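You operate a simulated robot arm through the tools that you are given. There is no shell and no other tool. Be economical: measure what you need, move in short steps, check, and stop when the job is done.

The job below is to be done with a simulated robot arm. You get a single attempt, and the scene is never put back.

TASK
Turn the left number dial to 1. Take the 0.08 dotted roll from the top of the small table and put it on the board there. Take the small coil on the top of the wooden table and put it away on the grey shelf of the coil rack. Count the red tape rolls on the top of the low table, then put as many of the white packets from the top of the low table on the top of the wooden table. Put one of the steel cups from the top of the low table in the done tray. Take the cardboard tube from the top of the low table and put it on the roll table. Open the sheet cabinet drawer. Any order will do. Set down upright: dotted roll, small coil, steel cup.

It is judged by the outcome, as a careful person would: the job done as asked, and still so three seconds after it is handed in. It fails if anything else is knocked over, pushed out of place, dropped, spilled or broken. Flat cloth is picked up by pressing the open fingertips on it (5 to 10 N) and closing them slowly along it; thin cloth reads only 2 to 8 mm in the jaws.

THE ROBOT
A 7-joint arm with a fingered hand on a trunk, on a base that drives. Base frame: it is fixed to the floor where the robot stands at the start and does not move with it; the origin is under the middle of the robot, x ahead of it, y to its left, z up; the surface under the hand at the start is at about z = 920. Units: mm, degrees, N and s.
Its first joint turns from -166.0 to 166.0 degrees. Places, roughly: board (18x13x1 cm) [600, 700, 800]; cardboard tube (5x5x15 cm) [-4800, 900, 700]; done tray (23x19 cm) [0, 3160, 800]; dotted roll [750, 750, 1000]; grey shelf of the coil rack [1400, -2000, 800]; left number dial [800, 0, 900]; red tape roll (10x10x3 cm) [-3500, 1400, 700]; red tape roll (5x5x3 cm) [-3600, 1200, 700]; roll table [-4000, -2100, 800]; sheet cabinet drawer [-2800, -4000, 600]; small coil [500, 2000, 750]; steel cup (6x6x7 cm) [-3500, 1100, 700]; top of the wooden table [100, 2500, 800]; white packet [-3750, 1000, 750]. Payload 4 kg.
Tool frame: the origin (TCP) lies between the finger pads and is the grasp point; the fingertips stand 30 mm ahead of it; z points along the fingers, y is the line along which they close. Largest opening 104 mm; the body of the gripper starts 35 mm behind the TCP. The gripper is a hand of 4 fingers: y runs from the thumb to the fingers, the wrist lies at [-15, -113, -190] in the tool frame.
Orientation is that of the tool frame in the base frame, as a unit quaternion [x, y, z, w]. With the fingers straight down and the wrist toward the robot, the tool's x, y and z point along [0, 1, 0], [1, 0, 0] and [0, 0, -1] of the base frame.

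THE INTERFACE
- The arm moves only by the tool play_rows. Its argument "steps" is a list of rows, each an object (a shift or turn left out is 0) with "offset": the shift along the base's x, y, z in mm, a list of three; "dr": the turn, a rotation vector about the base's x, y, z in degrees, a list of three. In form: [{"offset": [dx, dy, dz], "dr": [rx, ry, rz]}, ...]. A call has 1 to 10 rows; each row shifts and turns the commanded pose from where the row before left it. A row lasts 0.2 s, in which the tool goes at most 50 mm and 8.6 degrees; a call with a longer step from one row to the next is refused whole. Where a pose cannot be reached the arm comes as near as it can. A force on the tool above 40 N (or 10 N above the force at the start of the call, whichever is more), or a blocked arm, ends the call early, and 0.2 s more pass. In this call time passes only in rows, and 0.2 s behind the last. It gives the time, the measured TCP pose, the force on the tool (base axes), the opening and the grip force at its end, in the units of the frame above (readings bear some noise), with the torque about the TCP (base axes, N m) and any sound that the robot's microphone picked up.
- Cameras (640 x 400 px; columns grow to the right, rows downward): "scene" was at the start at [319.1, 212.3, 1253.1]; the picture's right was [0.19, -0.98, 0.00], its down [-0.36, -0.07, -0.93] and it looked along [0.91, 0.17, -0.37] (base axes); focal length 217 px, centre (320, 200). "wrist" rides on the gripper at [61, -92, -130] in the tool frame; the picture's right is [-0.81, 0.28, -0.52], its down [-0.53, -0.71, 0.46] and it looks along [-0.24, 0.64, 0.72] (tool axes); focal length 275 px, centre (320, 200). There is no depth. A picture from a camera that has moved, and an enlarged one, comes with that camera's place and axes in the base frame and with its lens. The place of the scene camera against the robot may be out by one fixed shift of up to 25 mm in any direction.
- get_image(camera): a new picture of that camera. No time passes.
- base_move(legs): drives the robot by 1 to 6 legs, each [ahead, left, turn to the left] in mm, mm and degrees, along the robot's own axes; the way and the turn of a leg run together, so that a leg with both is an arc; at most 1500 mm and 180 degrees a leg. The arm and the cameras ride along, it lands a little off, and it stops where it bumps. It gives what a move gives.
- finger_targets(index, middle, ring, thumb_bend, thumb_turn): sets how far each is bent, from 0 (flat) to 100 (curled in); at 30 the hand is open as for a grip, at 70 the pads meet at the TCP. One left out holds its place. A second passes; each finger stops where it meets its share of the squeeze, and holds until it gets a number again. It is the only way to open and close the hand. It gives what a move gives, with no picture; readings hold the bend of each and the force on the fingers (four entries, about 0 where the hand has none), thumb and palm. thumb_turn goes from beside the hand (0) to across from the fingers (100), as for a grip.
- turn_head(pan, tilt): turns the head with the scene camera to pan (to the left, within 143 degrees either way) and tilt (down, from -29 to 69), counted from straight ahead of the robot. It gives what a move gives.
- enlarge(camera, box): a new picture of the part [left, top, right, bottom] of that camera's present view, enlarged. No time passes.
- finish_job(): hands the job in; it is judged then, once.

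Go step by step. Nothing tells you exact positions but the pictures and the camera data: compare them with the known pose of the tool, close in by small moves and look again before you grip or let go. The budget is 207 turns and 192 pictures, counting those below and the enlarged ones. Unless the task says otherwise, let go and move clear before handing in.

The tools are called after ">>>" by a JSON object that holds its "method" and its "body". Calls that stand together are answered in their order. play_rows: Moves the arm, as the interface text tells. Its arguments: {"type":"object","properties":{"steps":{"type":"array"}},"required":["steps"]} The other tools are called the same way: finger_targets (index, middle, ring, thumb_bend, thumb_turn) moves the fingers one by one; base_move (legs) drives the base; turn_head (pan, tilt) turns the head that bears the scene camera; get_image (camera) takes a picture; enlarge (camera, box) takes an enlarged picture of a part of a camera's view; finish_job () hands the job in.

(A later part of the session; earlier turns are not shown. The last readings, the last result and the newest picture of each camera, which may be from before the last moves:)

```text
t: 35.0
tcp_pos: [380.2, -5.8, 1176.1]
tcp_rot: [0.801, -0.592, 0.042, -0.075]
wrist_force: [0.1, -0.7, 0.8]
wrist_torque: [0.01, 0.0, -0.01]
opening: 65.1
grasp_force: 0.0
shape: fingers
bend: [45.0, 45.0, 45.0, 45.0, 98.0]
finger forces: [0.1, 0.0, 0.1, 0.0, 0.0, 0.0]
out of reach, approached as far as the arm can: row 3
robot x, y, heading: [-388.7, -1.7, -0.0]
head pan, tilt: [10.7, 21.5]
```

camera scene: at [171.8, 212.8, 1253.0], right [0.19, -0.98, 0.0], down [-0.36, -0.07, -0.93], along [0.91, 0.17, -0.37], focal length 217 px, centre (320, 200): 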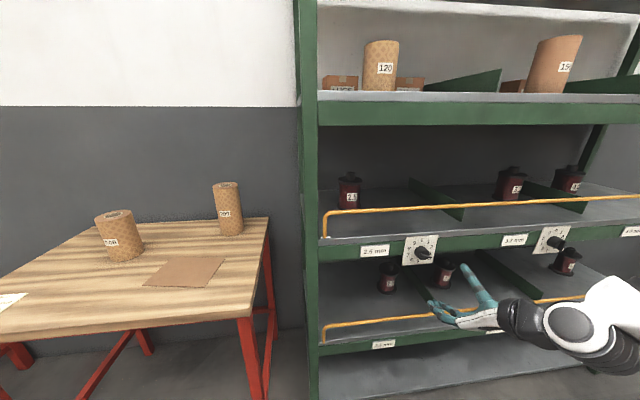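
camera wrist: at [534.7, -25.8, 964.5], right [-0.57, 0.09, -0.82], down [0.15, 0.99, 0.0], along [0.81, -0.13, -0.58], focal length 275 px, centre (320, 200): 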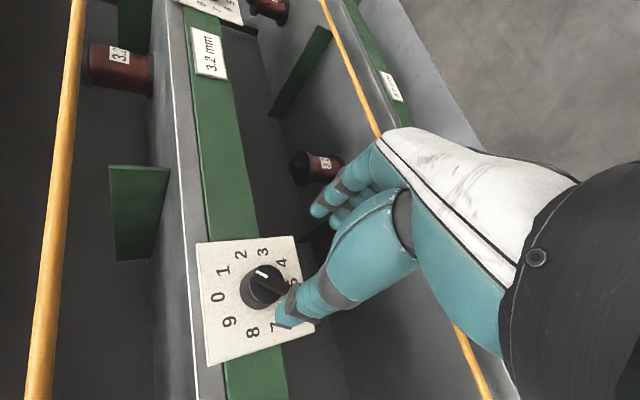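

I'll level the tool, then drive left and forward to stand in front of the small table.

>>> {"method": "play_rows", "body": {"steps": [{"dr": [-2, 4.5, 0], "offset": [-45, 0, 0]}, {"dr": [-2, 4.5, 0], "offset": [-45, 0, 0]}, {"offset": [-45, 0, 0]}]}}

>>> {"method": "base_move", "body": {"legs": [[0, 640, 0], [330, 0, 0], [0, 0, 16]]}}

>>> {"method": "turn_head", "body": {"pan": 0, "tilt": 35}}

>>> {"method": "get_image", "body": {"camera": "scene"}}

>>> {"method": "get_image", "body": {"camera": "wrist"}}

```text
t: 35.8
tcp_pos: [245.5, -1.5, 1174.8]
tcp_rot: [0.804, -0.594, -0.001, -0.001]
wrist_force: [0.1, -0.2, 0.0]
wrist_torque: [0.02, 0.04, 0.01]
opening: 64.9
grasp_force: 0.1
shape: fingers
bend: [45.0, 45.0, 45.0, 45.0, 98.0]
finger forces: [0.0, 0.0, 0.0, 0.0, 0.0, 0.1]
robot x, y, heading: [-386.0, -2.4, -0.2]
head pan, tilt: [10.7, 21.5]
```

```text
t: 42.2
tcp_pos: [554.2, 829.7, 1175.0]
tcp_rot: [0.881, -0.472, -0.001, -0.001]
wrist_force: [-0.9, -0.5, -0.2]
wrist_torque: [0.01, 0.03, 0.0]
opening: 64.6
grasp_force: 0.1
shape: fingers
bend: [45.0, 45.0, 45.0, 45.0, 98.0]
finger forces: [0.0, 0.0, 0.0, 0.1, 0.1, 0.0]
robot x, y, heading: [-55.4, 654.1, 16.3]
head pan, tilt: [10.7, 21.5]
```

```text
t: 42.9
tcp_pos: [553.7, 828.5, 1175.4]
tcp_rot: [0.881, -0.473, -0.002, -0.001]
wrist_force: [-0.1, -0.1, 0.1]
wrist_torque: [-0.01, -0.01, 0.02]
opening: 65.0
grasp_force: 0.1
shape: fingers
bend: [45.0, 45.0, 45.0, 45.0, 98.0]
finger forces: [0.1, 0.0, 0.0, 0.1, 0.1, 0.0]
robot x, y, heading: [-57.5, 649.8, 16.3]
head pan, tilt: [0.0, 35.0]
```

```text
158 pictures are left
camera scene: at [191.3, 930.8, 1231.7], right [0.28, -0.96, 0.0], down [-0.55, -0.16, -0.82], along [0.79, 0.23, -0.57], focal length 217 px, centre (320, 200)
```

scene: 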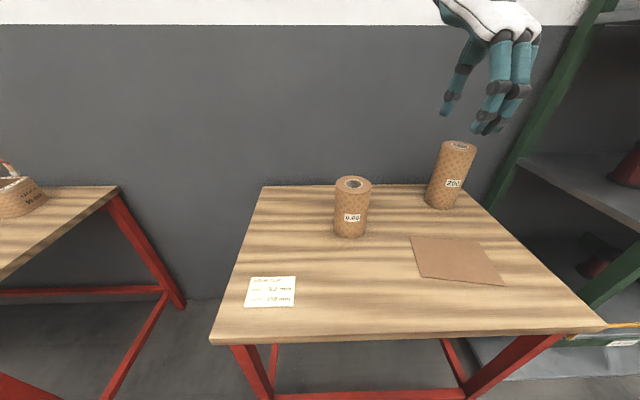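

```text
157 pictures are left
camera wrist: at [665.7, 827.6, 1305.4], right [-0.68, 0.52, 0.52], down [0.3, 0.84, -0.45], along [-0.67, -0.15, -0.72], focal length 275 px, centre (320, 200)
```

wrist: 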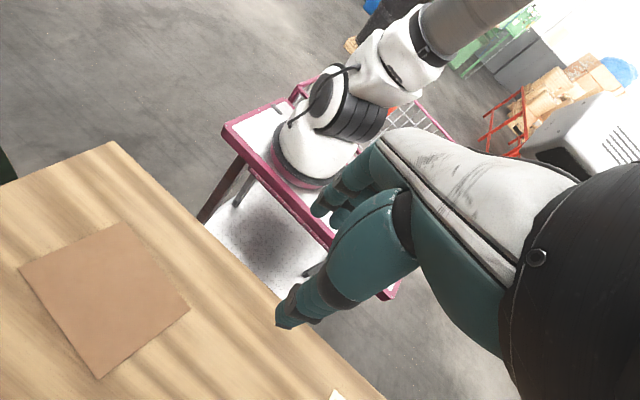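

From here I can see the 0.08 roll at about [645, 975], the other roll, the board and a note. I'll zoom in to size the roll.

>>> {"method": "enlarge", "body": {"camera": "scene", "box": [300, 160, 420, 250]}}

>>> {"method": "turn_head", "body": {"pan": 60, "tilt": 20}}

>>> {"method": "get_image", "body": {"camera": "scene"}}

```text
4.44 times, centred on (360, 205) of scene
camera zoom: at [191.3, 930.8, 1231.7], right [0.28, -0.96, 0.0], down [-0.55, -0.16, -0.82], along [0.79, 0.23, -0.57], focal length 964 px, centre (142, 178)
```

zoom: 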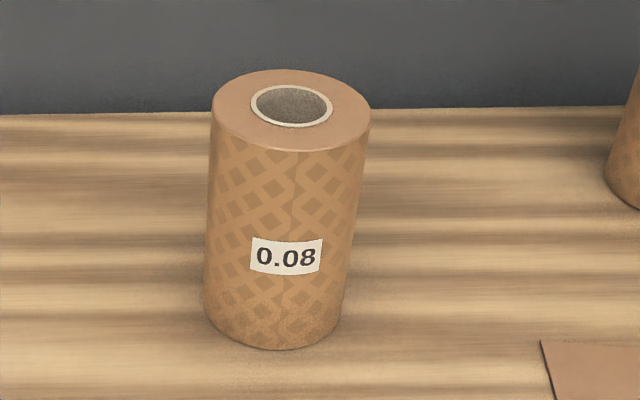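

```text
t: 44.2
tcp_pos: [554.0, 829.5, 1175.3]
tcp_rot: [0.881, -0.473, 0.001, -0.001]
wrist_force: [0.1, 0.0, 0.8]
wrist_torque: [0.01, -0.02, -0.05]
opening: 65.1
grasp_force: 0.0
shape: fingers
bend: [45.0, 45.0, 45.0, 45.0, 98.0]
finger forces: [0.0, 0.1, 0.0, 0.0, 0.1, 0.0]
robot x, y, heading: [-54.2, 647.7, 16.3]
head pan, tilt: [60.0, 20.0]
```

```text
155 pictures are left
camera scene: at [128.8, 996.4, 1255.5], right [0.97, -0.24, 0.0], down [-0.08, -0.33, -0.94], along [0.22, 0.91, -0.34], focal length 217 px, centre (320, 200)
```

scene: 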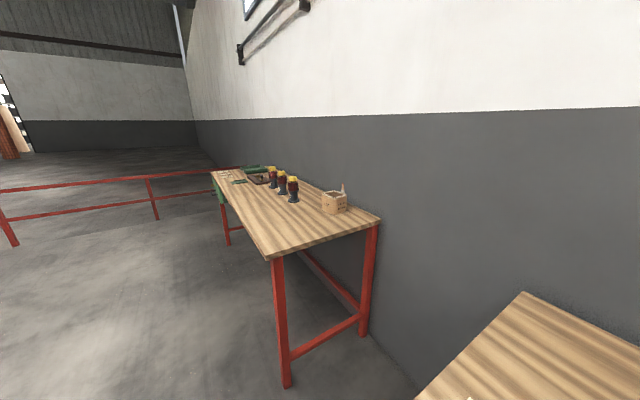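

The roll is about 86 mm in diameter and 150 mm tall, at about [644, 977]. The wooden table is the one further left. I'll turn the hand so the wrist is toward the robot and position it just short of the roll.

>>> {"method": "play_rows", "body": {"steps": [{"dr": [0, 0, 8.4]}, {"dr": [0, 0, 8.4]}, {"dr": [0, 0, 8.4]}, {"dr": [0, 0, 8.4]}, {"dr": [0, 0, 8.4]}, {"dr": [0, 0, 8.4]}, {"dr": [0, 0, 8.4]}, {"dr": [0, 0, 8.4]}, {"dr": [0, 0, 8.4]}, {"dr": [0, 0, 8.4]}]}}

>>> {"method": "play_rows", "body": {"steps": [{"dr": [0, 0, 8.4], "offset": [0, 10, -5]}, {"dr": [0, 0, 8.4], "offset": [0, 10, -5]}, {"dr": [0, 0, 8.4], "offset": [0, 10, -5]}, {"dr": [0, 0, 8.4], "offset": [0, 10, -5]}, {"dr": [0, 0, 8.4], "offset": [0, 10, -5]}, {"dr": [0, 0, 8.4], "offset": [0, 10, -5]}, {"dr": [0, 0, 8.4], "offset": [0, 10, -5]}, {"dr": [0, 0, 8.4], "offset": [0, 10, -5]}, {"dr": [0, 0, 8.4], "offset": [0, 10, -5]}, {"dr": [0, 0, 8.4], "offset": [0, 10, -5]}]}}

>>> {"method": "finger_targets", "body": {"index": 30, "middle": 30, "ring": 30, "thumb_bend": 30}}

>>> {"method": "turn_head", "body": {"pan": 0, "tilt": 35}}

>>> {"method": "get_image", "body": {"camera": "wrist"}}

>>> {"method": "get_image", "body": {"camera": "scene"}}

```text
t: 46.4
tcp_pos: [554.5, 829.3, 1175.1]
tcp_rot: [0.971, 0.238, -0.002, -0.001]
wrist_force: [0.1, -0.6, 0.9]
wrist_torque: [0.01, 0.01, 0.0]
opening: 65.0
grasp_force: 0.2
shape: fingers
bend: [45.0, 45.0, 45.0, 45.0, 98.0]
finger forces: [0.0, 0.0, 0.0, 0.0, 0.0, 0.0]
robot x, y, heading: [-59.3, 650.8, 16.3]
head pan, tilt: [60.0, 20.0]
```

```text
t: 48.6
tcp_pos: [556.0, 929.1, 1124.9]
tcp_rot: [0.562, 0.827, -0.003, 0.001]
wrist_force: [0.3, 0.3, 0.5]
wrist_torque: [0.02, -0.01, -0.03]
opening: 64.7
grasp_force: 0.1
shape: fingers
bend: [45.0, 45.0, 45.0, 45.0, 98.0]
finger forces: [0.0, 0.1, 0.0, 0.1, 0.0, 0.0]
robot x, y, heading: [-52.7, 652.7, 16.5]
head pan, tilt: [60.0, 20.0]
```

```text
t: 49.6
tcp_pos: [555.3, 930.0, 1123.7]
tcp_rot: [0.564, 0.826, -0.001, -0.001]
wrist_force: [-0.2, 0.6, -0.4]
wrist_torque: [0.01, 0.04, 0.0]
opening: 102.8
grasp_force: 0.0
shape: fingers
bend: [30.0, 30.0, 30.0, 30.0, 98.0]
finger forces: [0.1, 0.1, 0.0, 0.1, 0.0, 0.1]
robot x, y, heading: [-54.7, 649.9, 16.1]
head pan, tilt: [60.0, 20.0]
```

```text
t: 50.9
tcp_pos: [555.9, 931.2, 1122.9]
tcp_rot: [0.562, 0.827, -0.001, 0.001]
wrist_force: [0.6, 0.2, -0.8]
wrist_torque: [0.0, -0.04, 0.0]
opening: 102.8
grasp_force: 0.1
shape: fingers
bend: [30.0, 30.0, 30.0, 30.0, 98.0]
finger forces: [0.1, 0.0, 0.0, 0.1, 0.0, 0.0]
robot x, y, heading: [-54.4, 652.6, 16.4]
head pan, tilt: [0.0, 35.0]
```

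```text
154 pictures are left
camera wrist: at [448.9, 953.1, 1254.9], right [0.55, -0.65, 0.52], down [-0.47, -0.76, -0.45], along [0.69, 0.01, -0.73], focal length 275 px, centre (320, 200)
```

wrist: 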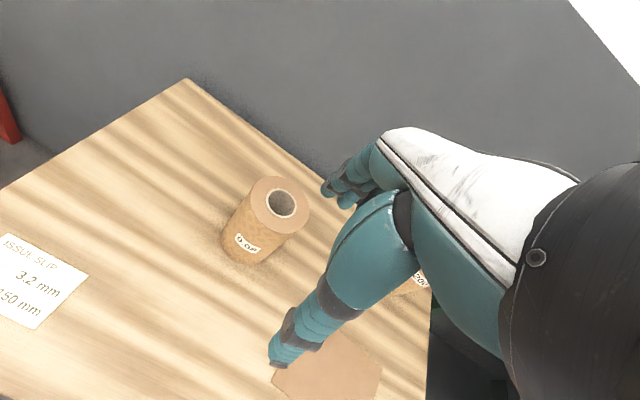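

```text
153 pictures are left
camera scene: at [191.3, 930.8, 1231.7], right [0.28, -0.96, 0.0], down [-0.55, -0.16, -0.82], along [0.79, 0.23, -0.57], focal length 217 px, centre (320, 200)
```

scene: 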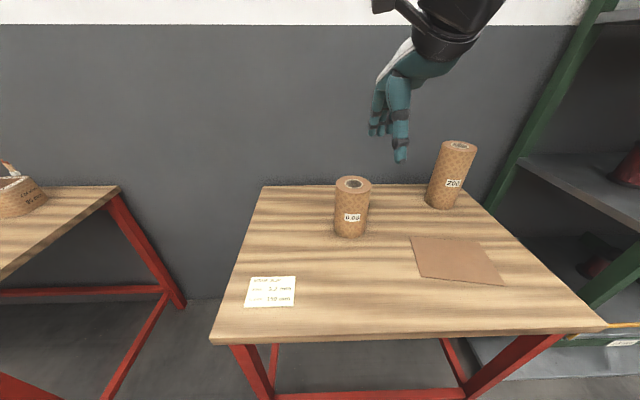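

I'll zoom the wrist view for a more exact reading of the roll.

>>> {"method": "enlarge", "body": {"camera": "wrist", "box": [200, 160, 340, 280]}}

>>> {"method": "play_rows", "body": {"steps": [{"offset": [30, 30, -20]}, {"offset": [30, 30, -20]}]}}

>>> {"method": "enlarge", "body": {"camera": "wrist", "box": [200, 160, 340, 320]}}

```text
3.33 times, centred on (270, 220) of wrist
camera zoom: at [448.9, 953.1, 1254.9], right [0.55, -0.65, 0.52], down [-0.47, -0.76, -0.45], along [0.69, 0.01, -0.73], focal length 918 px, centre (487, 133)
```

zoom: 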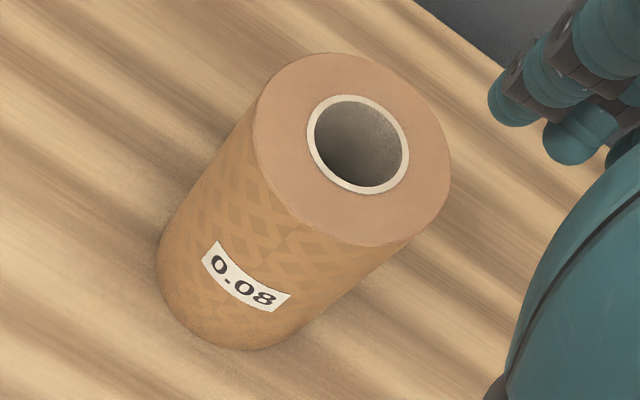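

```text
t: 51.5
tcp_pos: [613.7, 988.9, 1087.0]
tcp_rot: [0.563, 0.827, 0.0, 0.001]
wrist_force: [-0.5, 0.1, -0.2]
wrist_torque: [0.01, -0.02, 0.02]
opening: 102.9
grasp_force: 0.0
shape: fingers
bend: [30.0, 30.0, 30.0, 30.0, 98.0]
finger forces: [0.0, 0.0, 0.0, 0.0, 0.0, 0.0]
robot x, y, heading: [-52.1, 654.9, 16.4]
head pan, tilt: [0.0, 35.0]
```

```text
2.50 times, centred on (270, 240) of wrist
camera zoom: at [506.5, 1010.7, 1217.3], right [0.55, -0.65, 0.52], down [-0.47, -0.76, -0.45], along [0.69, 0.01, -0.72], focal length 688 px, centre (445, 100)
```

zoom: 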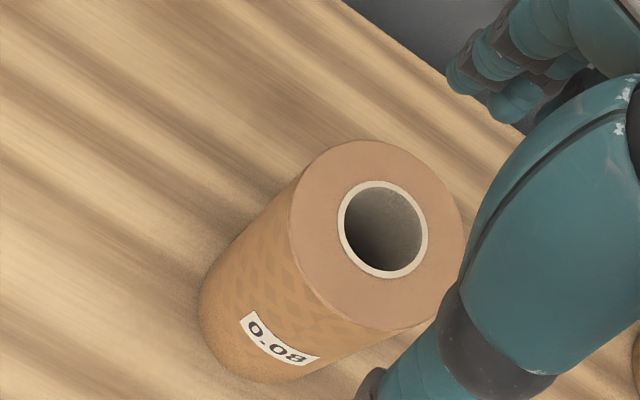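

The two views put the roll's top centre at [673, 988, 953]. I'll move over it and check the alignment before going down.

>>> {"method": "play_rows", "body": {"steps": [{"offset": [30, 0, -15]}, {"offset": [29, 0, -30]}]}}

>>> {"method": "get_image", "body": {"camera": "wrist"}}

>>> {"method": "enlarge", "body": {"camera": "scene", "box": [270, 90, 430, 250]}}

```text
t: 52.1
tcp_pos: [671.8, 984.2, 1043.7]
tcp_rot: [0.563, 0.826, -0.001, 0.0]
wrist_force: [-1.1, -0.7, 0.6]
wrist_torque: [0.01, -0.01, 0.01]
opening: 102.6
grasp_force: 0.0
shape: fingers
bend: [30.0, 30.0, 30.0, 30.0, 98.0]
finger forces: [0.0, 0.0, 0.0, 0.0, 0.0, 0.0]
robot x, y, heading: [-56.4, 651.2, 16.2]
head pan, tilt: [0.0, 35.0]
```

```text
150 pictures are left
camera wrist: at [565.6, 1007.1, 1174.5], right [0.55, -0.65, 0.52], down [-0.47, -0.76, -0.45], along [0.69, 0.01, -0.72], focal length 275 px, centre (320, 200)
```

wrist: 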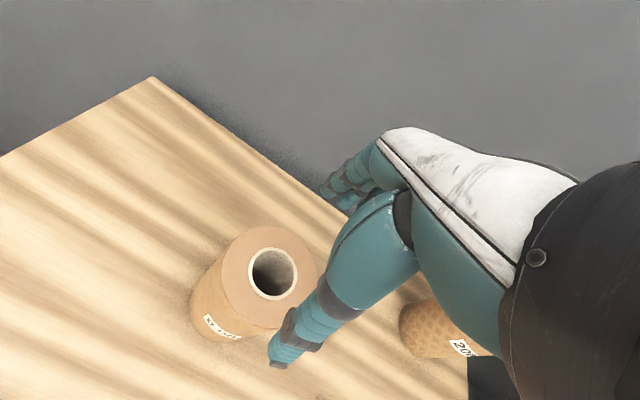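

```text
2.50 times, centred on (350, 170) of scene
camera zoom: at [191.0, 930.6, 1231.7], right [0.28, -0.96, 0.0], down [-0.55, -0.16, -0.82], along [0.79, 0.23, -0.57], focal length 542 px, centre (245, 275)
```

zoom: 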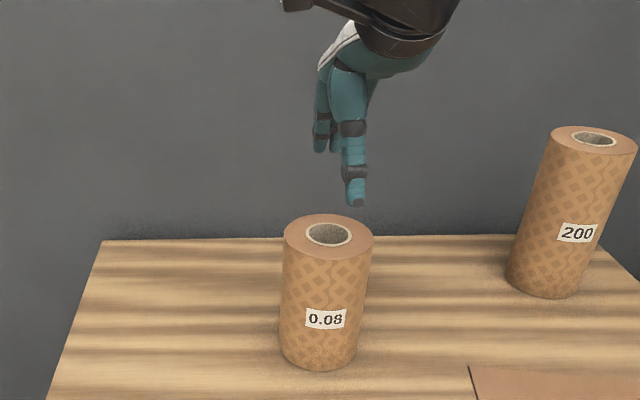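

Alignment agrees. I'll go down until the fingertips are just above the roll top and look again.

>>> {"method": "play_rows", "body": {"steps": [{"offset": [1, 4, -25]}, {"offset": [0, 0, -24]}]}}

>>> {"method": "get_image", "body": {"camera": "wrist"}}

>>> {"method": "enlarge", "body": {"camera": "scene", "box": [290, 120, 410, 240]}}

```text
t: 52.7
tcp_pos: [672.0, 989.2, 992.7]
tcp_rot: [0.563, 0.826, -0.001, 0.0]
wrist_force: [0.2, -0.5, -0.6]
wrist_torque: [-0.02, 0.01, -0.01]
opening: 102.7
grasp_force: 0.0
shape: fingers
bend: [30.0, 30.0, 30.0, 30.0, 98.0]
finger forces: [0.0, 0.0, 0.0, 0.0, 0.0, 0.1]
robot x, y, heading: [-55.8, 654.5, 16.4]
head pan, tilt: [0.0, 35.0]
```

```text
148 pictures are left
camera wrist: at [566.2, 1012.1, 1122.8], right [0.55, -0.65, 0.52], down [-0.47, -0.76, -0.45], along [0.69, 0.01, -0.72], focal length 275 px, centre (320, 200)
```

wrist: 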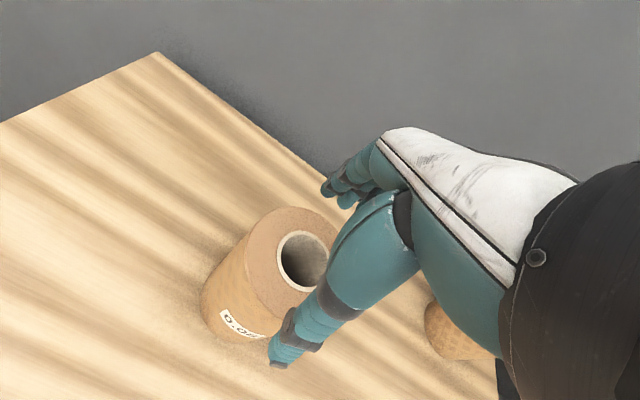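

```text
3.33 times, centred on (350, 180) of scene
camera zoom: at [191.3, 930.5, 1231.7], right [0.28, -0.96, 0.0], down [-0.55, -0.16, -0.82], along [0.79, 0.23, -0.57], focal length 723 px, centre (220, 267)
```

zoom: 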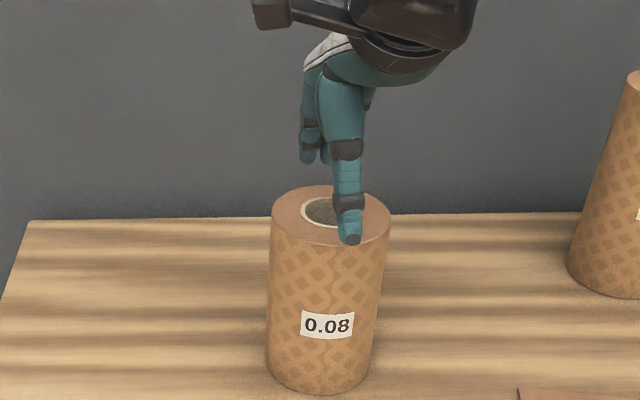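

The thumb sits just at the near rim. I'll descend gently, watching the force.

>>> {"method": "play_rows", "body": {"steps": [{"offset": [0, 0, -12]}, {"offset": [0, 0, -12]}, {"offset": [0, 0, -12]}]}}

>>> {"method": "enlarge", "body": {"camera": "scene", "box": [290, 120, 410, 240]}}

>>> {"method": "get_image", "body": {"camera": "wrist"}}

```text
t: 53.5
tcp_pos: [673.6, 991.6, 954.9]
tcp_rot: [0.563, 0.826, -0.002, 0.0]
wrist_force: [1.7, 1.2, 0.5]
wrist_torque: [0.04, -0.01, 0.03]
opening: 103.4
grasp_force: 0.2
shape: fingers
bend: [30.0, 30.0, 30.0, 30.0, 98.0]
finger forces: [0.7, 0.0, 0.0, 0.0, 0.1, 0.0]
robot x, y, heading: [-51.0, 649.8, 16.6]
head pan, tilt: [0.0, 35.0]
```

```text
3.33 times, centred on (350, 180) of scene
camera zoom: at [191.3, 930.6, 1231.7], right [0.28, -0.96, 0.0], down [-0.55, -0.16, -0.82], along [0.79, 0.23, -0.57], focal length 723 px, centre (220, 267)
```

zoom: 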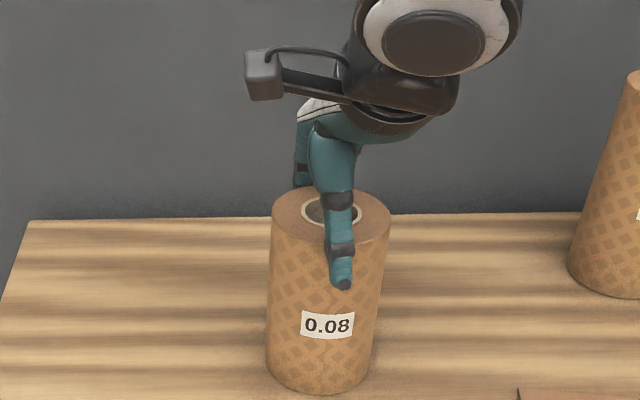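

```text
145 pictures are left
camera wrist: at [566.6, 1014.6, 1085.2], right [0.55, -0.65, 0.52], down [-0.47, -0.76, -0.45], along [0.69, 0.01, -0.72], focal length 275 px, centre (320, 200)
```

wrist: 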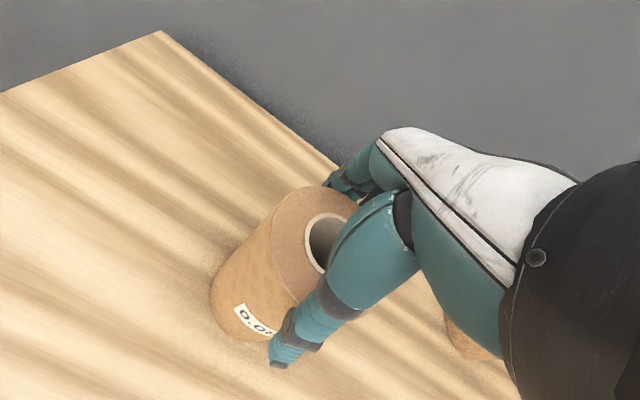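

The fingers straddle the roll with a faint index touch. I'll ease 2 mm forward, go down a bit more and close.

>>> {"method": "play_rows", "body": {"steps": [{"offset": [2, 0, -10]}, {"offset": [0, 0, -10]}]}}

>>> {"method": "finger_targets", "body": {"index": 50, "middle": 50, "ring": 50, "thumb_bend": 50}}

```text
t: 54.1
tcp_pos: [675.2, 992.9, 937.2]
tcp_rot: [0.562, 0.827, 0.001, 0.001]
wrist_force: [-4.4, 4.0, 16.2]
wrist_torque: [-0.06, 0.1, -0.08]
opening: 112.5
grasp_force: 8.8
shape: fingers
bend: [28.0, 30.0, 30.0, 26.0, 96.0]
finger forces: [7.2, 0.0, 0.0, 0.0, 10.2, 0.0]
robot x, y, heading: [-54.0, 650.2, 16.5]
head pan, tilt: [0.0, 35.0]
```

```text
t: 55.1
tcp_pos: [675.9, 991.6, 935.2]
tcp_rot: [0.563, 0.827, 0.0, 0.001]
wrist_force: [1.7, 6.9, 27.1]
wrist_torque: [0.15, -0.54, 0.11]
opening: 101.1
grasp_force: 32.7
shape: fingers
bend: [29.0, 39.0, 44.0, 37.0, 95.0]
finger forces: [22.0, 9.2, 4.5, 0.0, 29.8, 0.1]
robot x, y, heading: [-53.8, 649.1, 16.6]
head pan, tilt: [0.0, 35.0]
```

The grip reads 33 N with all fingers in contact. I'll lift slightly and look.

>>> {"method": "play_rows", "body": {"steps": [{"offset": [0, 0, 10]}, {"offset": [0, 0, 15]}, {"offset": [0, 0, 15]}]}}

>>> {"method": "get_image", "body": {"camera": "scene"}}

>>> {"method": "get_image", "body": {"camera": "wrist"}}

```text
t: 55.9
tcp_pos: [678.2, 990.9, 975.2]
tcp_rot: [0.563, 0.826, -0.004, 0.001]
wrist_force: [0.2, 0.0, -5.7]
wrist_torque: [0.0, -0.01, -0.01]
opening: 99.9
grasp_force: 27.2
shape: fingers
bend: [29.0, 40.0, 45.0, 38.0, 95.0]
finger forces: [15.6, 8.4, 4.1, 0.0, 26.7, 0.0]
robot x, y, heading: [-54.8, 650.0, 16.2]
head pan, tilt: [0.0, 35.0]
```

```text
144 pictures are left
camera scene: at [191.5, 930.9, 1231.5], right [0.28, -0.96, 0.0], down [-0.55, -0.16, -0.82], along [0.79, 0.23, -0.57], focal length 217 px, centre (320, 200)
```

scene: 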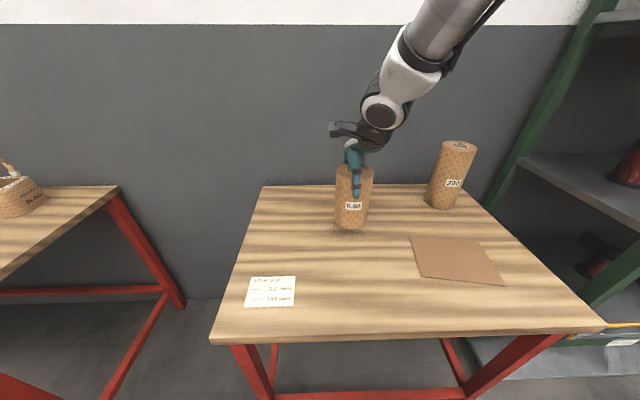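

```text
143 pictures are left
camera wrist: at [571.0, 1014.5, 1105.4], right [0.55, -0.65, 0.52], down [-0.47, -0.76, -0.45], along [0.69, 0.01, -0.73], focal length 275 px, centre (320, 200)
```

wrist: 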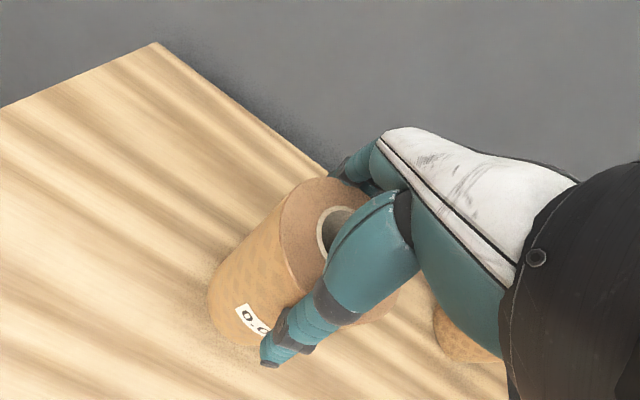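

The roll is lifted cleanly. The board centre works out to about [640, 721] from both cameras, so I'll raise a bit and carry the roll over.

>>> {"method": "play_rows", "body": {"steps": [{"offset": [0, 0, 20]}, {"offset": [-4, -30, 10]}, {"offset": [-6, -40, 0]}, {"offset": [-6, -40, 0]}, {"offset": [-6, -40, 0]}, {"offset": [-6, -40, 0]}, {"offset": [-5, -40, 0]}, {"offset": [-4, -38, 0]}]}}

>>> {"method": "get_image", "body": {"camera": "scene"}}

>>> {"method": "get_image", "body": {"camera": "wrist"}}

```text
t: 57.9
tcp_pos: [498.3, 950.7, 1000.8]
tcp_rot: [0.268, 0.963, -0.006, -0.001]
wrist_force: [0.4, -0.9, -6.3]
wrist_torque: [-0.05, -0.08, -0.01]
opening: 95.6
grasp_force: 23.0
shape: fingers
bend: [30.0, 42.0, 47.0, 40.0, 96.0]
finger forces: [13.1, 7.3, 3.7, 0.0, 21.7, 0.0]
robot x, y, heading: [-54.2, 651.7, 16.3]
head pan, tilt: [0.0, 35.0]
stopped in row 8: the arm was blocked; the commanded pose is now the measured one
```

```text
142 pictures are left
camera scene: at [191.3, 930.7, 1231.6], right [0.28, -0.96, 0.0], down [-0.55, -0.16, -0.82], along [0.79, 0.23, -0.57], focal length 217 px, centre (320, 200)
```

scene: 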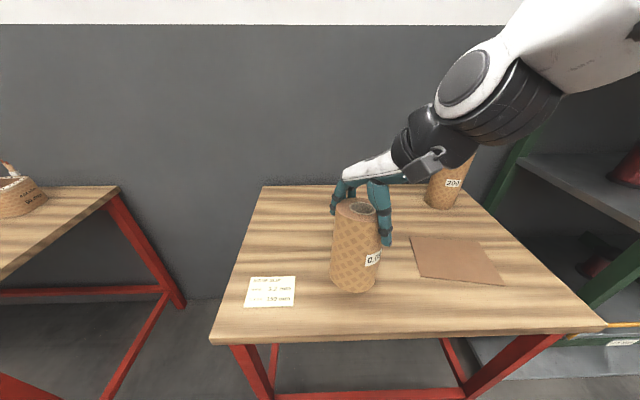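

```text
141 pictures are left
camera wrist: at [400.5, 904.7, 1132.1], right [0.84, -0.18, 0.52], down [0.09, -0.89, -0.45], along [0.54, 0.42, -0.73], focal length 275 px, centre (320, 200)
```

wrist: 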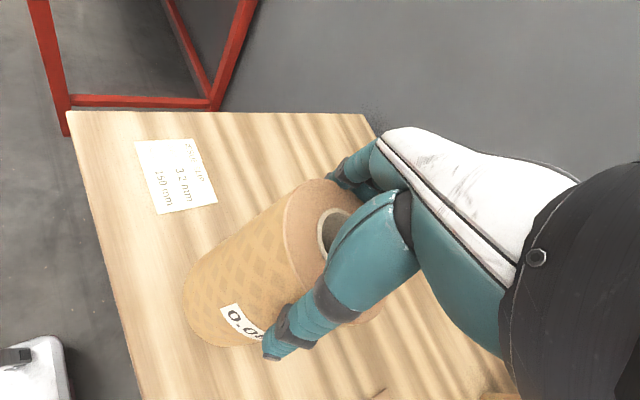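

The arm got blocked by its own posture and swung the tool, but the roll is still held and clear of the table. Instead of forcing the arm, I'll carry the roll over the board by driving the base.

>>> {"method": "base_move", "body": {"legs": [[72, -260, 0]]}}

>>> {"method": "get_image", "body": {"camera": "scene"}}

>>> {"method": "get_image", "body": {"camera": "wrist"}}

```text
t: 59.9
tcp_pos: [639.5, 722.5, 1000.7]
tcp_rot: [0.264, 0.964, -0.004, 0.0]
wrist_force: [-0.6, 0.0, -6.9]
wrist_torque: [0.01, -0.05, -0.07]
opening: 95.8
grasp_force: 23.3
shape: fingers
bend: [30.0, 42.0, 47.0, 40.0, 96.0]
finger forces: [13.3, 7.1, 3.6, 0.0, 21.5, 0.0]
robot x, y, heading: [88.8, 418.2, 16.5]
head pan, tilt: [0.0, 35.0]
```

```text
140 pictures are left
camera scene: at [332.7, 700.4, 1231.6], right [0.29, -0.96, 0.0], down [-0.55, -0.17, -0.82], along [0.78, 0.24, -0.57], focal length 217 px, centre (320, 200)
```

scene: 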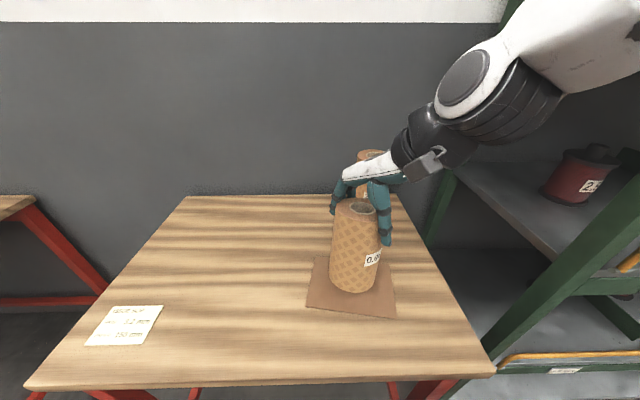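

```text
139 pictures are left
camera wrist: at [542.0, 675.8, 1132.3], right [0.84, -0.17, 0.52], down [0.09, -0.89, -0.45], along [0.54, 0.42, -0.73], focal length 275 px, centre (320, 200)
```

wrist: 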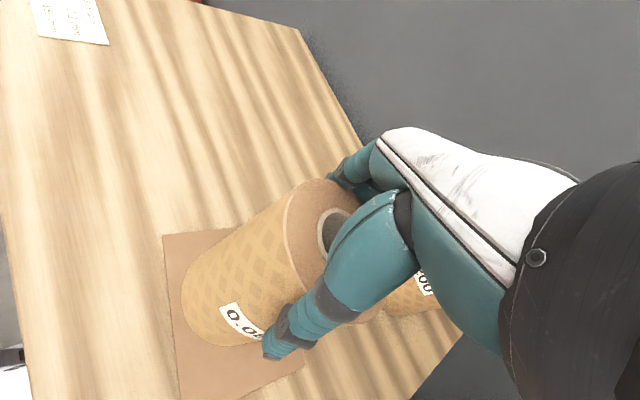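

The roll is over the board but seems tilted about 10° with its bottom toward the robot. I'll zoom in before correcting.

>>> {"method": "enlarge", "body": {"camera": "scene", "box": [280, 170, 440, 330]}}

```text
2.50 times, centred on (360, 250) of scene
camera zoom: at [332.7, 700.4, 1231.6], right [0.29, -0.96, 0.0], down [-0.55, -0.17, -0.82], along [0.78, 0.24, -0.57], focal length 542 px, centre (220, 75)
```

zoom: 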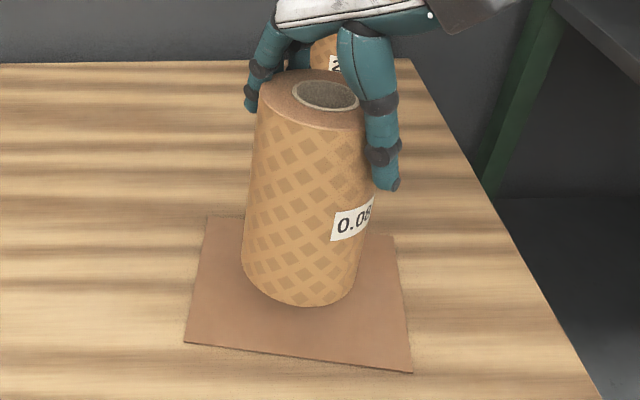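

The tilt is about 16–20° toward the robot. I'll counter-rotate the tool 16° and re-check.

>>> {"method": "play_rows", "body": {"steps": [{"dr": [1, -5.3, 0]}, {"dr": [1, -5.3, 0]}, {"dr": [1, -5.3, 0]}]}}

>>> {"method": "enlarge", "body": {"camera": "scene", "box": [280, 170, 440, 330]}}

>>> {"method": "get_image", "body": {"camera": "wrist"}}

```text
t: 60.7
tcp_pos: [644.0, 730.8, 1004.7]
tcp_rot: [0.262, 0.955, 0.055, 0.126]
wrist_force: [0.6, 1.0, -6.4]
wrist_torque: [-0.03, 0.06, 0.01]
opening: 95.9
grasp_force: 22.8
shape: fingers
bend: [30.0, 42.0, 47.0, 40.0, 95.0]
finger forces: [12.9, 6.8, 3.3, 0.1, 21.9, 0.0]
out of reach, approached as far as the arm can: row 3
robot x, y, heading: [88.3, 421.4, 16.7]
head pan, tilt: [0.0, 35.0]
```

```text
2.50 times, centred on (360, 250) of scene
camera zoom: at [332.8, 700.3, 1231.6], right [0.29, -0.96, 0.0], down [-0.55, -0.17, -0.82], along [0.78, 0.24, -0.57], focal length 542 px, centre (220, 75)
```

zoom: 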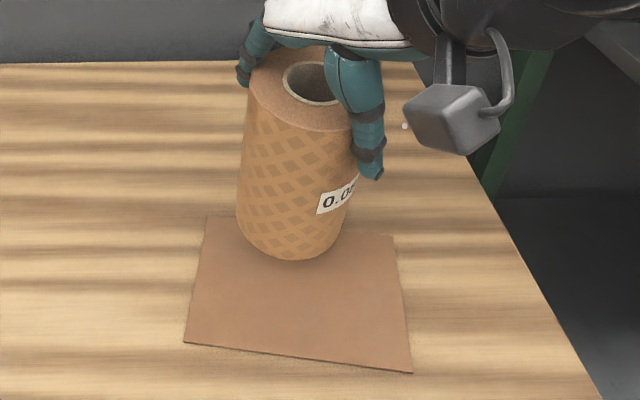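

```text
136 pictures are left
camera wrist: at [516.3, 678.0, 1102.7], right [0.67, -0.2, 0.72], down [0.22, -0.87, -0.45], along [0.71, 0.46, -0.53], focal length 275 px, centre (320, 200)
```

wrist: 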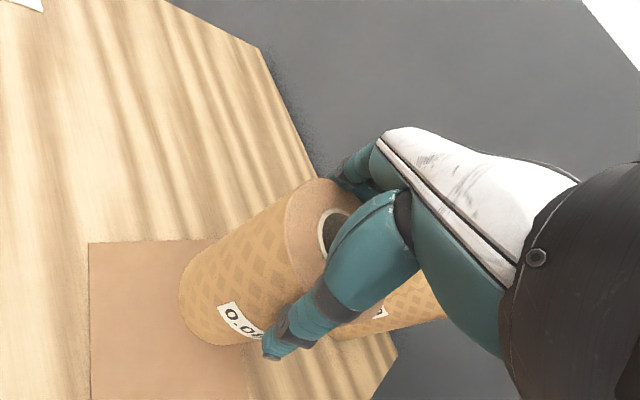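

Now the roll's top and bottom line up vertically at about [633, 738], with the board centre near [634, 724]. I'll shift y by -13 and lower in small steps.

>>> {"method": "play_rows", "body": {"steps": [{"offset": [0, -7, 0]}, {"offset": [0, -6, -10]}, {"offset": [0, 0, -15]}, {"offset": [0, 0, -15]}]}}

>>> {"method": "enlarge", "body": {"camera": "scene", "box": [280, 170, 440, 330]}}

```text
t: 61.7
tcp_pos: [660.6, 735.3, 978.3]
tcp_rot: [0.263, 0.955, 0.055, 0.125]
wrist_force: [0.3, -0.2, -6.0]
wrist_torque: [-0.03, -0.02, -0.04]
opening: 94.3
grasp_force: 20.4
shape: fingers
bend: [31.0, 43.0, 47.0, 40.0, 95.0]
finger forces: [11.7, 6.6, 3.0, 0.0, 19.8, 0.1]
out of reach, approached as far as the arm can: row 1, 2, 3, 4
robot x, y, heading: [90.6, 421.9, 16.9]
head pan, tilt: [0.0, 35.0]
```

```text
2.50 times, centred on (360, 250) of scene
camera zoom: at [332.5, 700.4, 1231.6], right [0.29, -0.96, 0.0], down [-0.55, -0.17, -0.82], along [0.78, 0.24, -0.57], focal length 542 px, centre (220, 75)
```

zoom: 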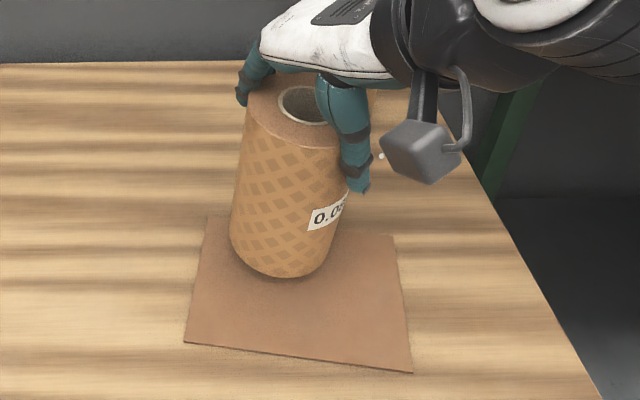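

The arm lags near a limit in this posture. I'll yaw the tool back a little, which is harmless for a round roll, to see if that frees it.

>>> {"method": "play_rows", "body": {"steps": [{"dr": [0, 0, -6]}, {"dr": [0, 0, -6]}, {"dr": [0, 0, -6]}]}}

>>> {"method": "enlarge", "body": {"camera": "scene", "box": [280, 170, 440, 330]}}

```text
t: 62.5
tcp_pos: [659.8, 733.1, 978.7]
tcp_rot: [0.409, 0.902, 0.037, 0.133]
wrist_force: [-0.1, -0.7, -6.2]
wrist_torque: [-0.05, 0.01, 0.03]
opening: 94.2
grasp_force: 20.4
shape: fingers
bend: [31.0, 43.0, 47.0, 40.0, 95.0]
finger forces: [11.4, 6.5, 3.1, 0.1, 19.6, 0.1]
robot x, y, heading: [90.6, 419.1, 16.8]
head pan, tilt: [0.0, 35.0]
```

```text
2.50 times, centred on (360, 250) of scene
camera zoom: at [332.7, 700.4, 1231.6], right [0.29, -0.96, 0.0], down [-0.55, -0.17, -0.82], along [0.78, 0.24, -0.57], focal length 542 px, centre (220, 75)
```

zoom: 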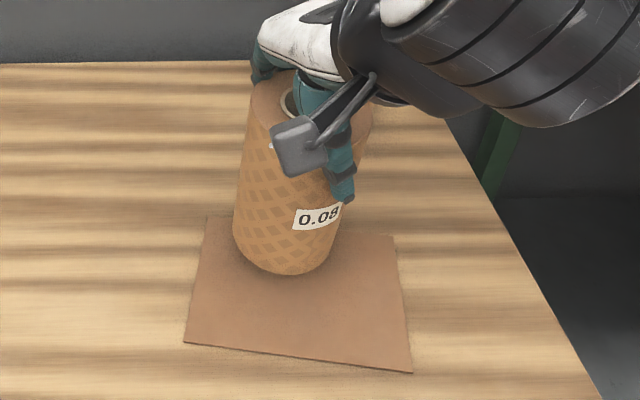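

No reach problem now. The roll's axis is at about x=650, tilted about 8°. I'll correct the tilt, shift toward the board centre and lower slightly.

>>> {"method": "play_rows", "body": {"steps": [{"offset": [-9, -5, 0], "dr": [0.5, -2.5, 0]}, {"offset": [-9, -5, 0], "dr": [0.5, -2.5, 0]}, {"offset": [-6, -4, 0], "dr": [0.5, -2, 0]}]}}

>>> {"method": "enlarge", "body": {"camera": "scene", "box": [280, 170, 440, 330]}}

>>> {"method": "get_image", "body": {"camera": "wrist"}}

```text
t: 63.3
tcp_pos: [649.1, 745.5, 990.1]
tcp_rot: [0.408, 0.892, 0.073, 0.183]
wrist_force: [0.2, -0.3, -5.9]
wrist_torque: [-0.06, 0.07, 0.02]
opening: 94.2
grasp_force: 19.8
shape: fingers
bend: [31.0, 43.0, 47.0, 40.0, 95.0]
finger forces: [11.2, 6.4, 2.9, 0.1, 19.8, 0.0]
out of reach, approached as far as the arm can: row 1, 2, 3
robot x, y, heading: [86.1, 415.5, 16.7]
head pan, tilt: [0.0, 35.0]
```

```text
2.50 times, centred on (360, 250) of scene
camera zoom: at [332.7, 700.4, 1231.6], right [0.29, -0.96, 0.0], down [-0.55, -0.17, -0.82], along [0.78, 0.24, -0.57], focal length 542 px, centre (220, 75)
```

zoom: 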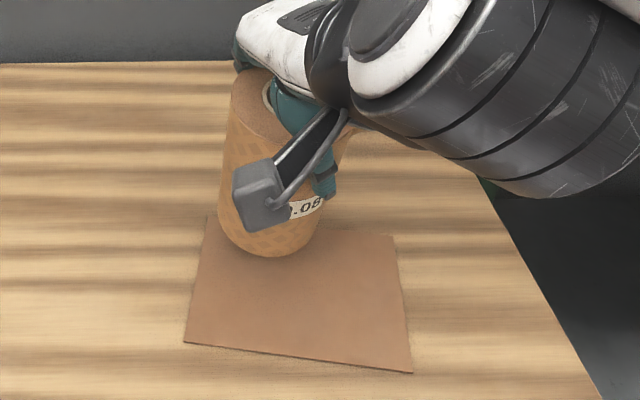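

```text
132 pictures are left
camera wrist: at [499.4, 734.3, 1068.7], right [0.48, -0.42, 0.77], down [0.0, -0.88, -0.48], along [0.88, 0.23, -0.42], focal length 275 px, centre (320, 200)
```

wrist: 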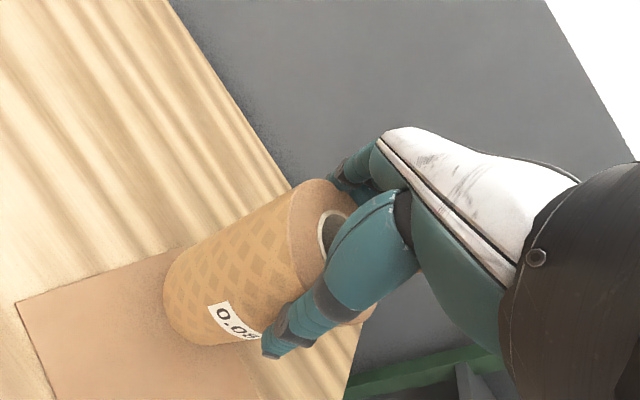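

Tilting further outward runs into the wrist limit. I'll undo that last tilt and use the base for the horizontal shift.

>>> {"method": "play_rows", "body": {"steps": [{"offset": [4, -4, -4], "dr": [-0.5, 2.5, 0]}, {"offset": [4, -4, -4], "dr": [-0.5, 2.5, 0]}, {"offset": [3, -4, -4], "dr": [-0.5, 2, 0]}]}}

>>> {"method": "base_move", "body": {"legs": [[-24, -6, 0]]}}

>>> {"method": "get_image", "body": {"camera": "scene"}}

>>> {"method": "get_image", "body": {"camera": "wrist"}}

```text
t: 64.1
tcp_pos: [661.0, 734.6, 976.5]
tcp_rot: [0.408, 0.902, 0.036, 0.133]
wrist_force: [0.1, 0.4, -6.3]
wrist_torque: [-0.02, 0.06, 0.0]
opening: 94.2
grasp_force: 19.7
shape: fingers
bend: [31.0, 43.0, 47.0, 40.0, 95.0]
finger forces: [11.4, 6.5, 3.1, 0.0, 19.4, 0.1]
robot x, y, heading: [88.5, 419.4, 16.6]
head pan, tilt: [0.0, 35.0]
```

```text
t: 64.9
tcp_pos: [638.7, 721.9, 976.2]
tcp_rot: [0.409, 0.902, 0.037, 0.133]
wrist_force: [0.3, 1.0, -6.5]
wrist_torque: [-0.03, 0.05, 0.02]
opening: 93.8
grasp_force: 20.3
shape: fingers
bend: [31.0, 43.0, 47.0, 40.0, 95.0]
finger forces: [11.4, 6.7, 3.3, 0.0, 19.6, 0.0]
robot x, y, heading: [64.9, 407.3, 16.9]
head pan, tilt: [0.0, 35.0]
```

```text
131 pictures are left
camera scene: at [310.9, 687.6, 1231.6], right [0.29, -0.96, 0.0], down [-0.55, -0.17, -0.82], along [0.78, 0.24, -0.57], focal length 217 px, centre (320, 200)
```

scene: 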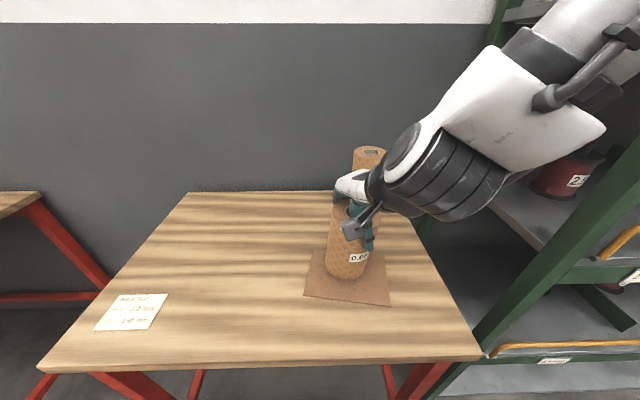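

```text
130 pictures are left
camera wrist: at [499.7, 711.6, 1072.9], right [0.57, -0.4, 0.72], down [-0.06, -0.89, -0.45], along [0.82, 0.21, -0.53], focal length 275 px, centre (320, 200)
```

wrist: 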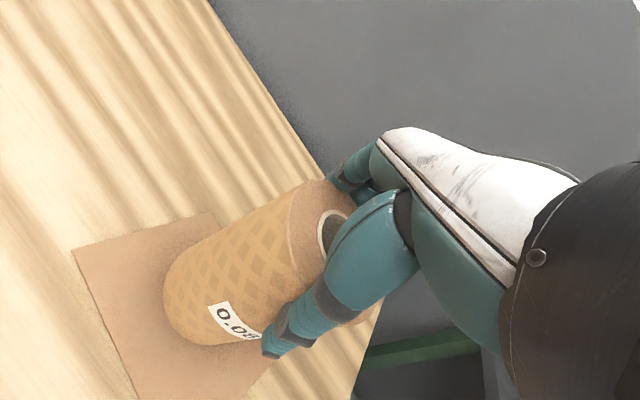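

The roll is over the board. I'll lower in small increments watching for contact.

>>> {"method": "play_rows", "body": {"steps": [{"offset": [0, 0, -8]}, {"offset": [0, 0, -8]}]}}

>>> {"method": "enlarge", "body": {"camera": "scene", "box": [280, 170, 440, 330]}}

```text
t: 65.5
tcp_pos: [638.9, 720.0, 959.8]
tcp_rot: [0.408, 0.902, 0.036, 0.133]
wrist_force: [0.3, -0.5, -5.6]
wrist_torque: [0.03, 0.04, 0.01]
opening: 94.0
grasp_force: 20.5
shape: fingers
bend: [31.0, 43.0, 47.0, 40.0, 95.0]
finger forces: [11.4, 6.5, 3.2, 0.0, 19.5, 0.1]
robot x, y, heading: [70.1, 406.1, 16.8]
head pan, tilt: [0.0, 35.0]
```

```text
2.50 times, centred on (360, 250) of scene
camera zoom: at [310.9, 687.6, 1231.6], right [0.29, -0.96, 0.0], down [-0.55, -0.17, -0.82], along [0.78, 0.24, -0.57], focal length 542 px, centre (220, 75)
```

zoom: 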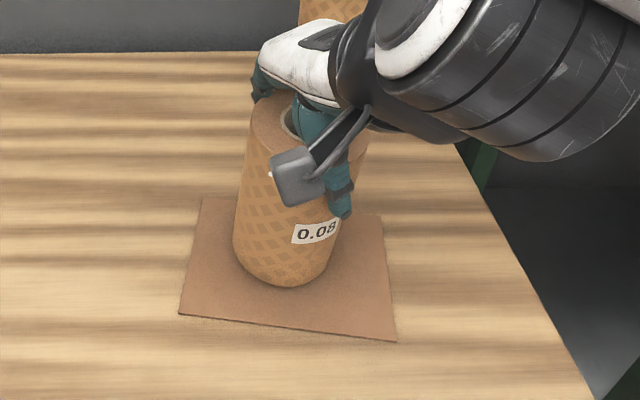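

>>> {"method": "play_rows", "body": {"steps": [{"offset": [3, 0, -6]}, {"offset": [3, 0, -5]}]}}

>>> {"method": "enlarge", "body": {"camera": "scene", "box": [280, 170, 440, 330]}}

```text
t: 66.1
tcp_pos: [644.3, 722.4, 950.1]
tcp_rot: [0.409, 0.902, 0.038, 0.135]
wrist_force: [-2.0, 0.4, 7.9]
wrist_torque: [-0.33, 0.41, -0.07]
opening: 94.1
grasp_force: 21.5
shape: fingers
bend: [31.0, 43.0, 47.0, 40.0, 96.0]
finger forces: [12.1, 6.6, 3.2, 0.0, 21.2, 0.1]
robot x, y, heading: [68.4, 408.6, 17.1]
head pan, tilt: [0.0, 35.0]
```

```text
2.50 times, centred on (360, 250) of scene
camera zoom: at [310.5, 687.5, 1231.7], right [0.29, -0.96, 0.0], down [-0.55, -0.17, -0.82], along [0.78, 0.24, -0.57], focal length 542 px, centre (220, 75)
```

zoom: 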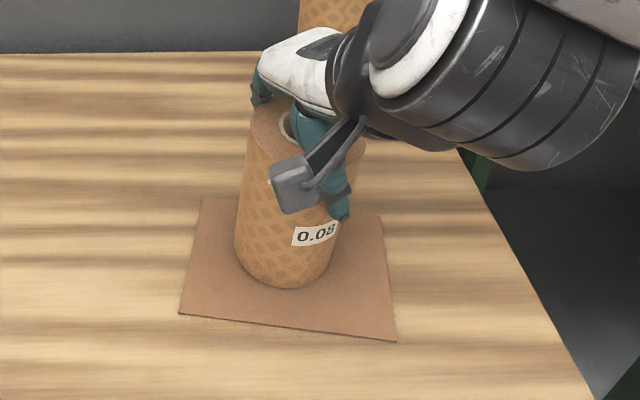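

It has contact with the board, well inside its edges. I'll loosen the grip gradually so the roll settles flat.

>>> {"method": "finger_targets", "body": {"index": 29, "middle": 40, "ring": 44, "thumb_bend": 36}}

>>> {"method": "enlarge", "body": {"camera": "scene", "box": [280, 170, 440, 330]}}

```text
t: 67.1
tcp_pos: [644.9, 722.0, 950.0]
tcp_rot: [0.409, 0.902, 0.037, 0.134]
wrist_force: [-0.1, 1.8, 2.3]
wrist_torque: [-0.07, 0.09, -0.04]
opening: 103.1
grasp_force: 4.0
shape: fingers
bend: [28.0, 39.0, 43.0, 34.0, 97.0]
finger forces: [0.7, 2.4, 1.0, 0.1, 4.1, 0.1]
robot x, y, heading: [62.1, 403.7, 16.7]
head pan, tilt: [0.0, 35.0]
```

```text
2.50 times, centred on (360, 250) of scene
camera zoom: at [310.7, 687.6, 1231.6], right [0.29, -0.96, 0.0], down [-0.55, -0.17, -0.82], along [0.78, 0.24, -0.57], focal length 542 px, centre (220, 75)
```

zoom: 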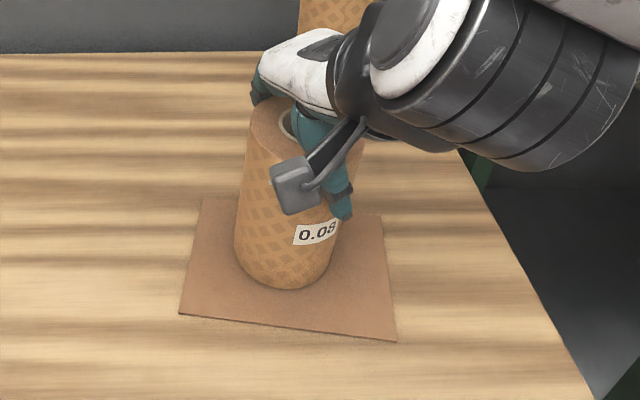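

The grip is down to 4 N and the roll is standing. I'll open further and then lift straight along the tool axis.

>>> {"method": "finger_targets", "body": {"index": 22, "middle": 26, "ring": 26, "thumb_bend": 24}}

>>> {"method": "enlarge", "body": {"camera": "scene", "box": [280, 170, 440, 330]}}

>>> {"method": "get_image", "body": {"camera": "wrist"}}

```text
t: 68.1
tcp_pos: [645.2, 722.9, 949.4]
tcp_rot: [0.409, 0.902, 0.036, 0.133]
wrist_force: [0.0, 0.4, -0.6]
wrist_torque: [0.03, -0.02, -0.01]
opening: 119.3
grasp_force: 0.2
shape: fingers
bend: [22.0, 26.0, 26.0, 24.0, 97.0]
finger forces: [0.0, 0.0, 0.1, 0.0, 0.0, 0.0]
robot x, y, heading: [65.1, 404.7, 16.6]
head pan, tilt: [0.0, 35.0]
```

```text
2.50 times, centred on (360, 250) of scene
camera zoom: at [310.8, 687.5, 1231.6], right [0.29, -0.96, 0.0], down [-0.55, -0.17, -0.82], along [0.78, 0.24, -0.57], focal length 542 px, centre (220, 75)
```

zoom: 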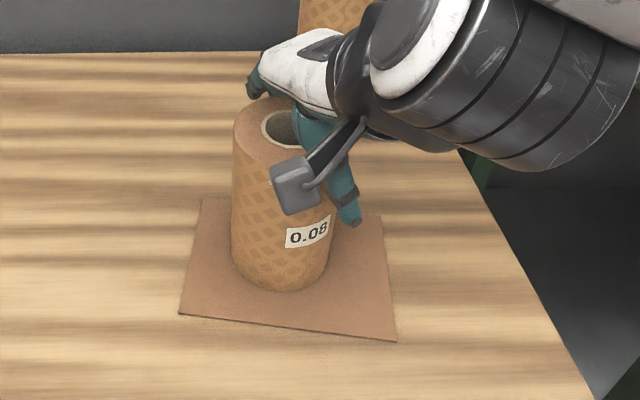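

```text
125 pictures are left
camera wrist: at [505.4, 711.8, 1046.0], right [0.57, -0.4, 0.72], down [-0.06, -0.89, -0.45], along [0.82, 0.21, -0.53], focal length 275 px, centre (320, 200)
```

wrist: 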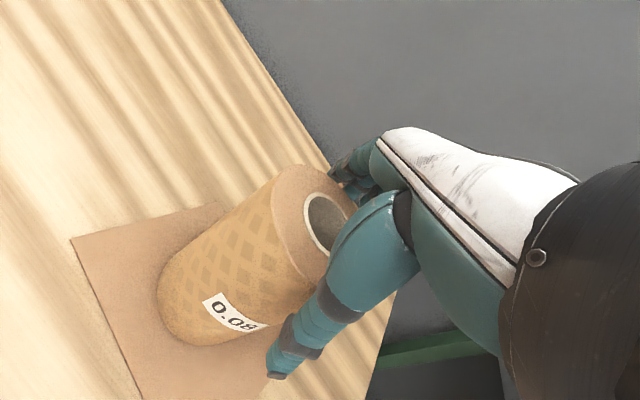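

The roll stands upright on the board and the fingers are clear. I'll lift straight up.

>>> {"method": "play_rows", "body": {"steps": [{"offset": [0, 0, 10]}, {"offset": [0, 0, 20]}, {"offset": [0, 0, 25]}, {"offset": [0, 0, 40]}, {"offset": [0, 0, 40]}]}}

>>> {"method": "get_image", "body": {"camera": "scene"}}

```text
t: 69.3
tcp_pos: [643.5, 722.7, 1084.5]
tcp_rot: [0.408, 0.902, 0.036, 0.133]
wrist_force: [-0.1, 1.1, 0.2]
wrist_torque: [0.0, 0.03, -0.02]
opening: 119.4
grasp_force: 0.1
shape: fingers
bend: [22.0, 26.0, 26.0, 24.0, 97.0]
finger forces: [0.0, 0.0, 0.0, 0.1, 0.0, 0.0]
robot x, y, heading: [61.8, 405.7, 17.0]
head pan, tilt: [0.0, 35.0]
```

```text
124 pictures are left
camera scene: at [311.0, 687.6, 1231.6], right [0.29, -0.96, 0.0], down [-0.55, -0.17, -0.82], along [0.78, 0.24, -0.57], focal length 217 px, centre (320, 200)
```

scene: 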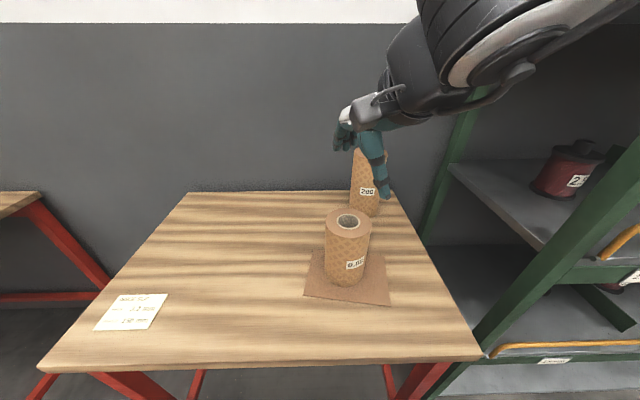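

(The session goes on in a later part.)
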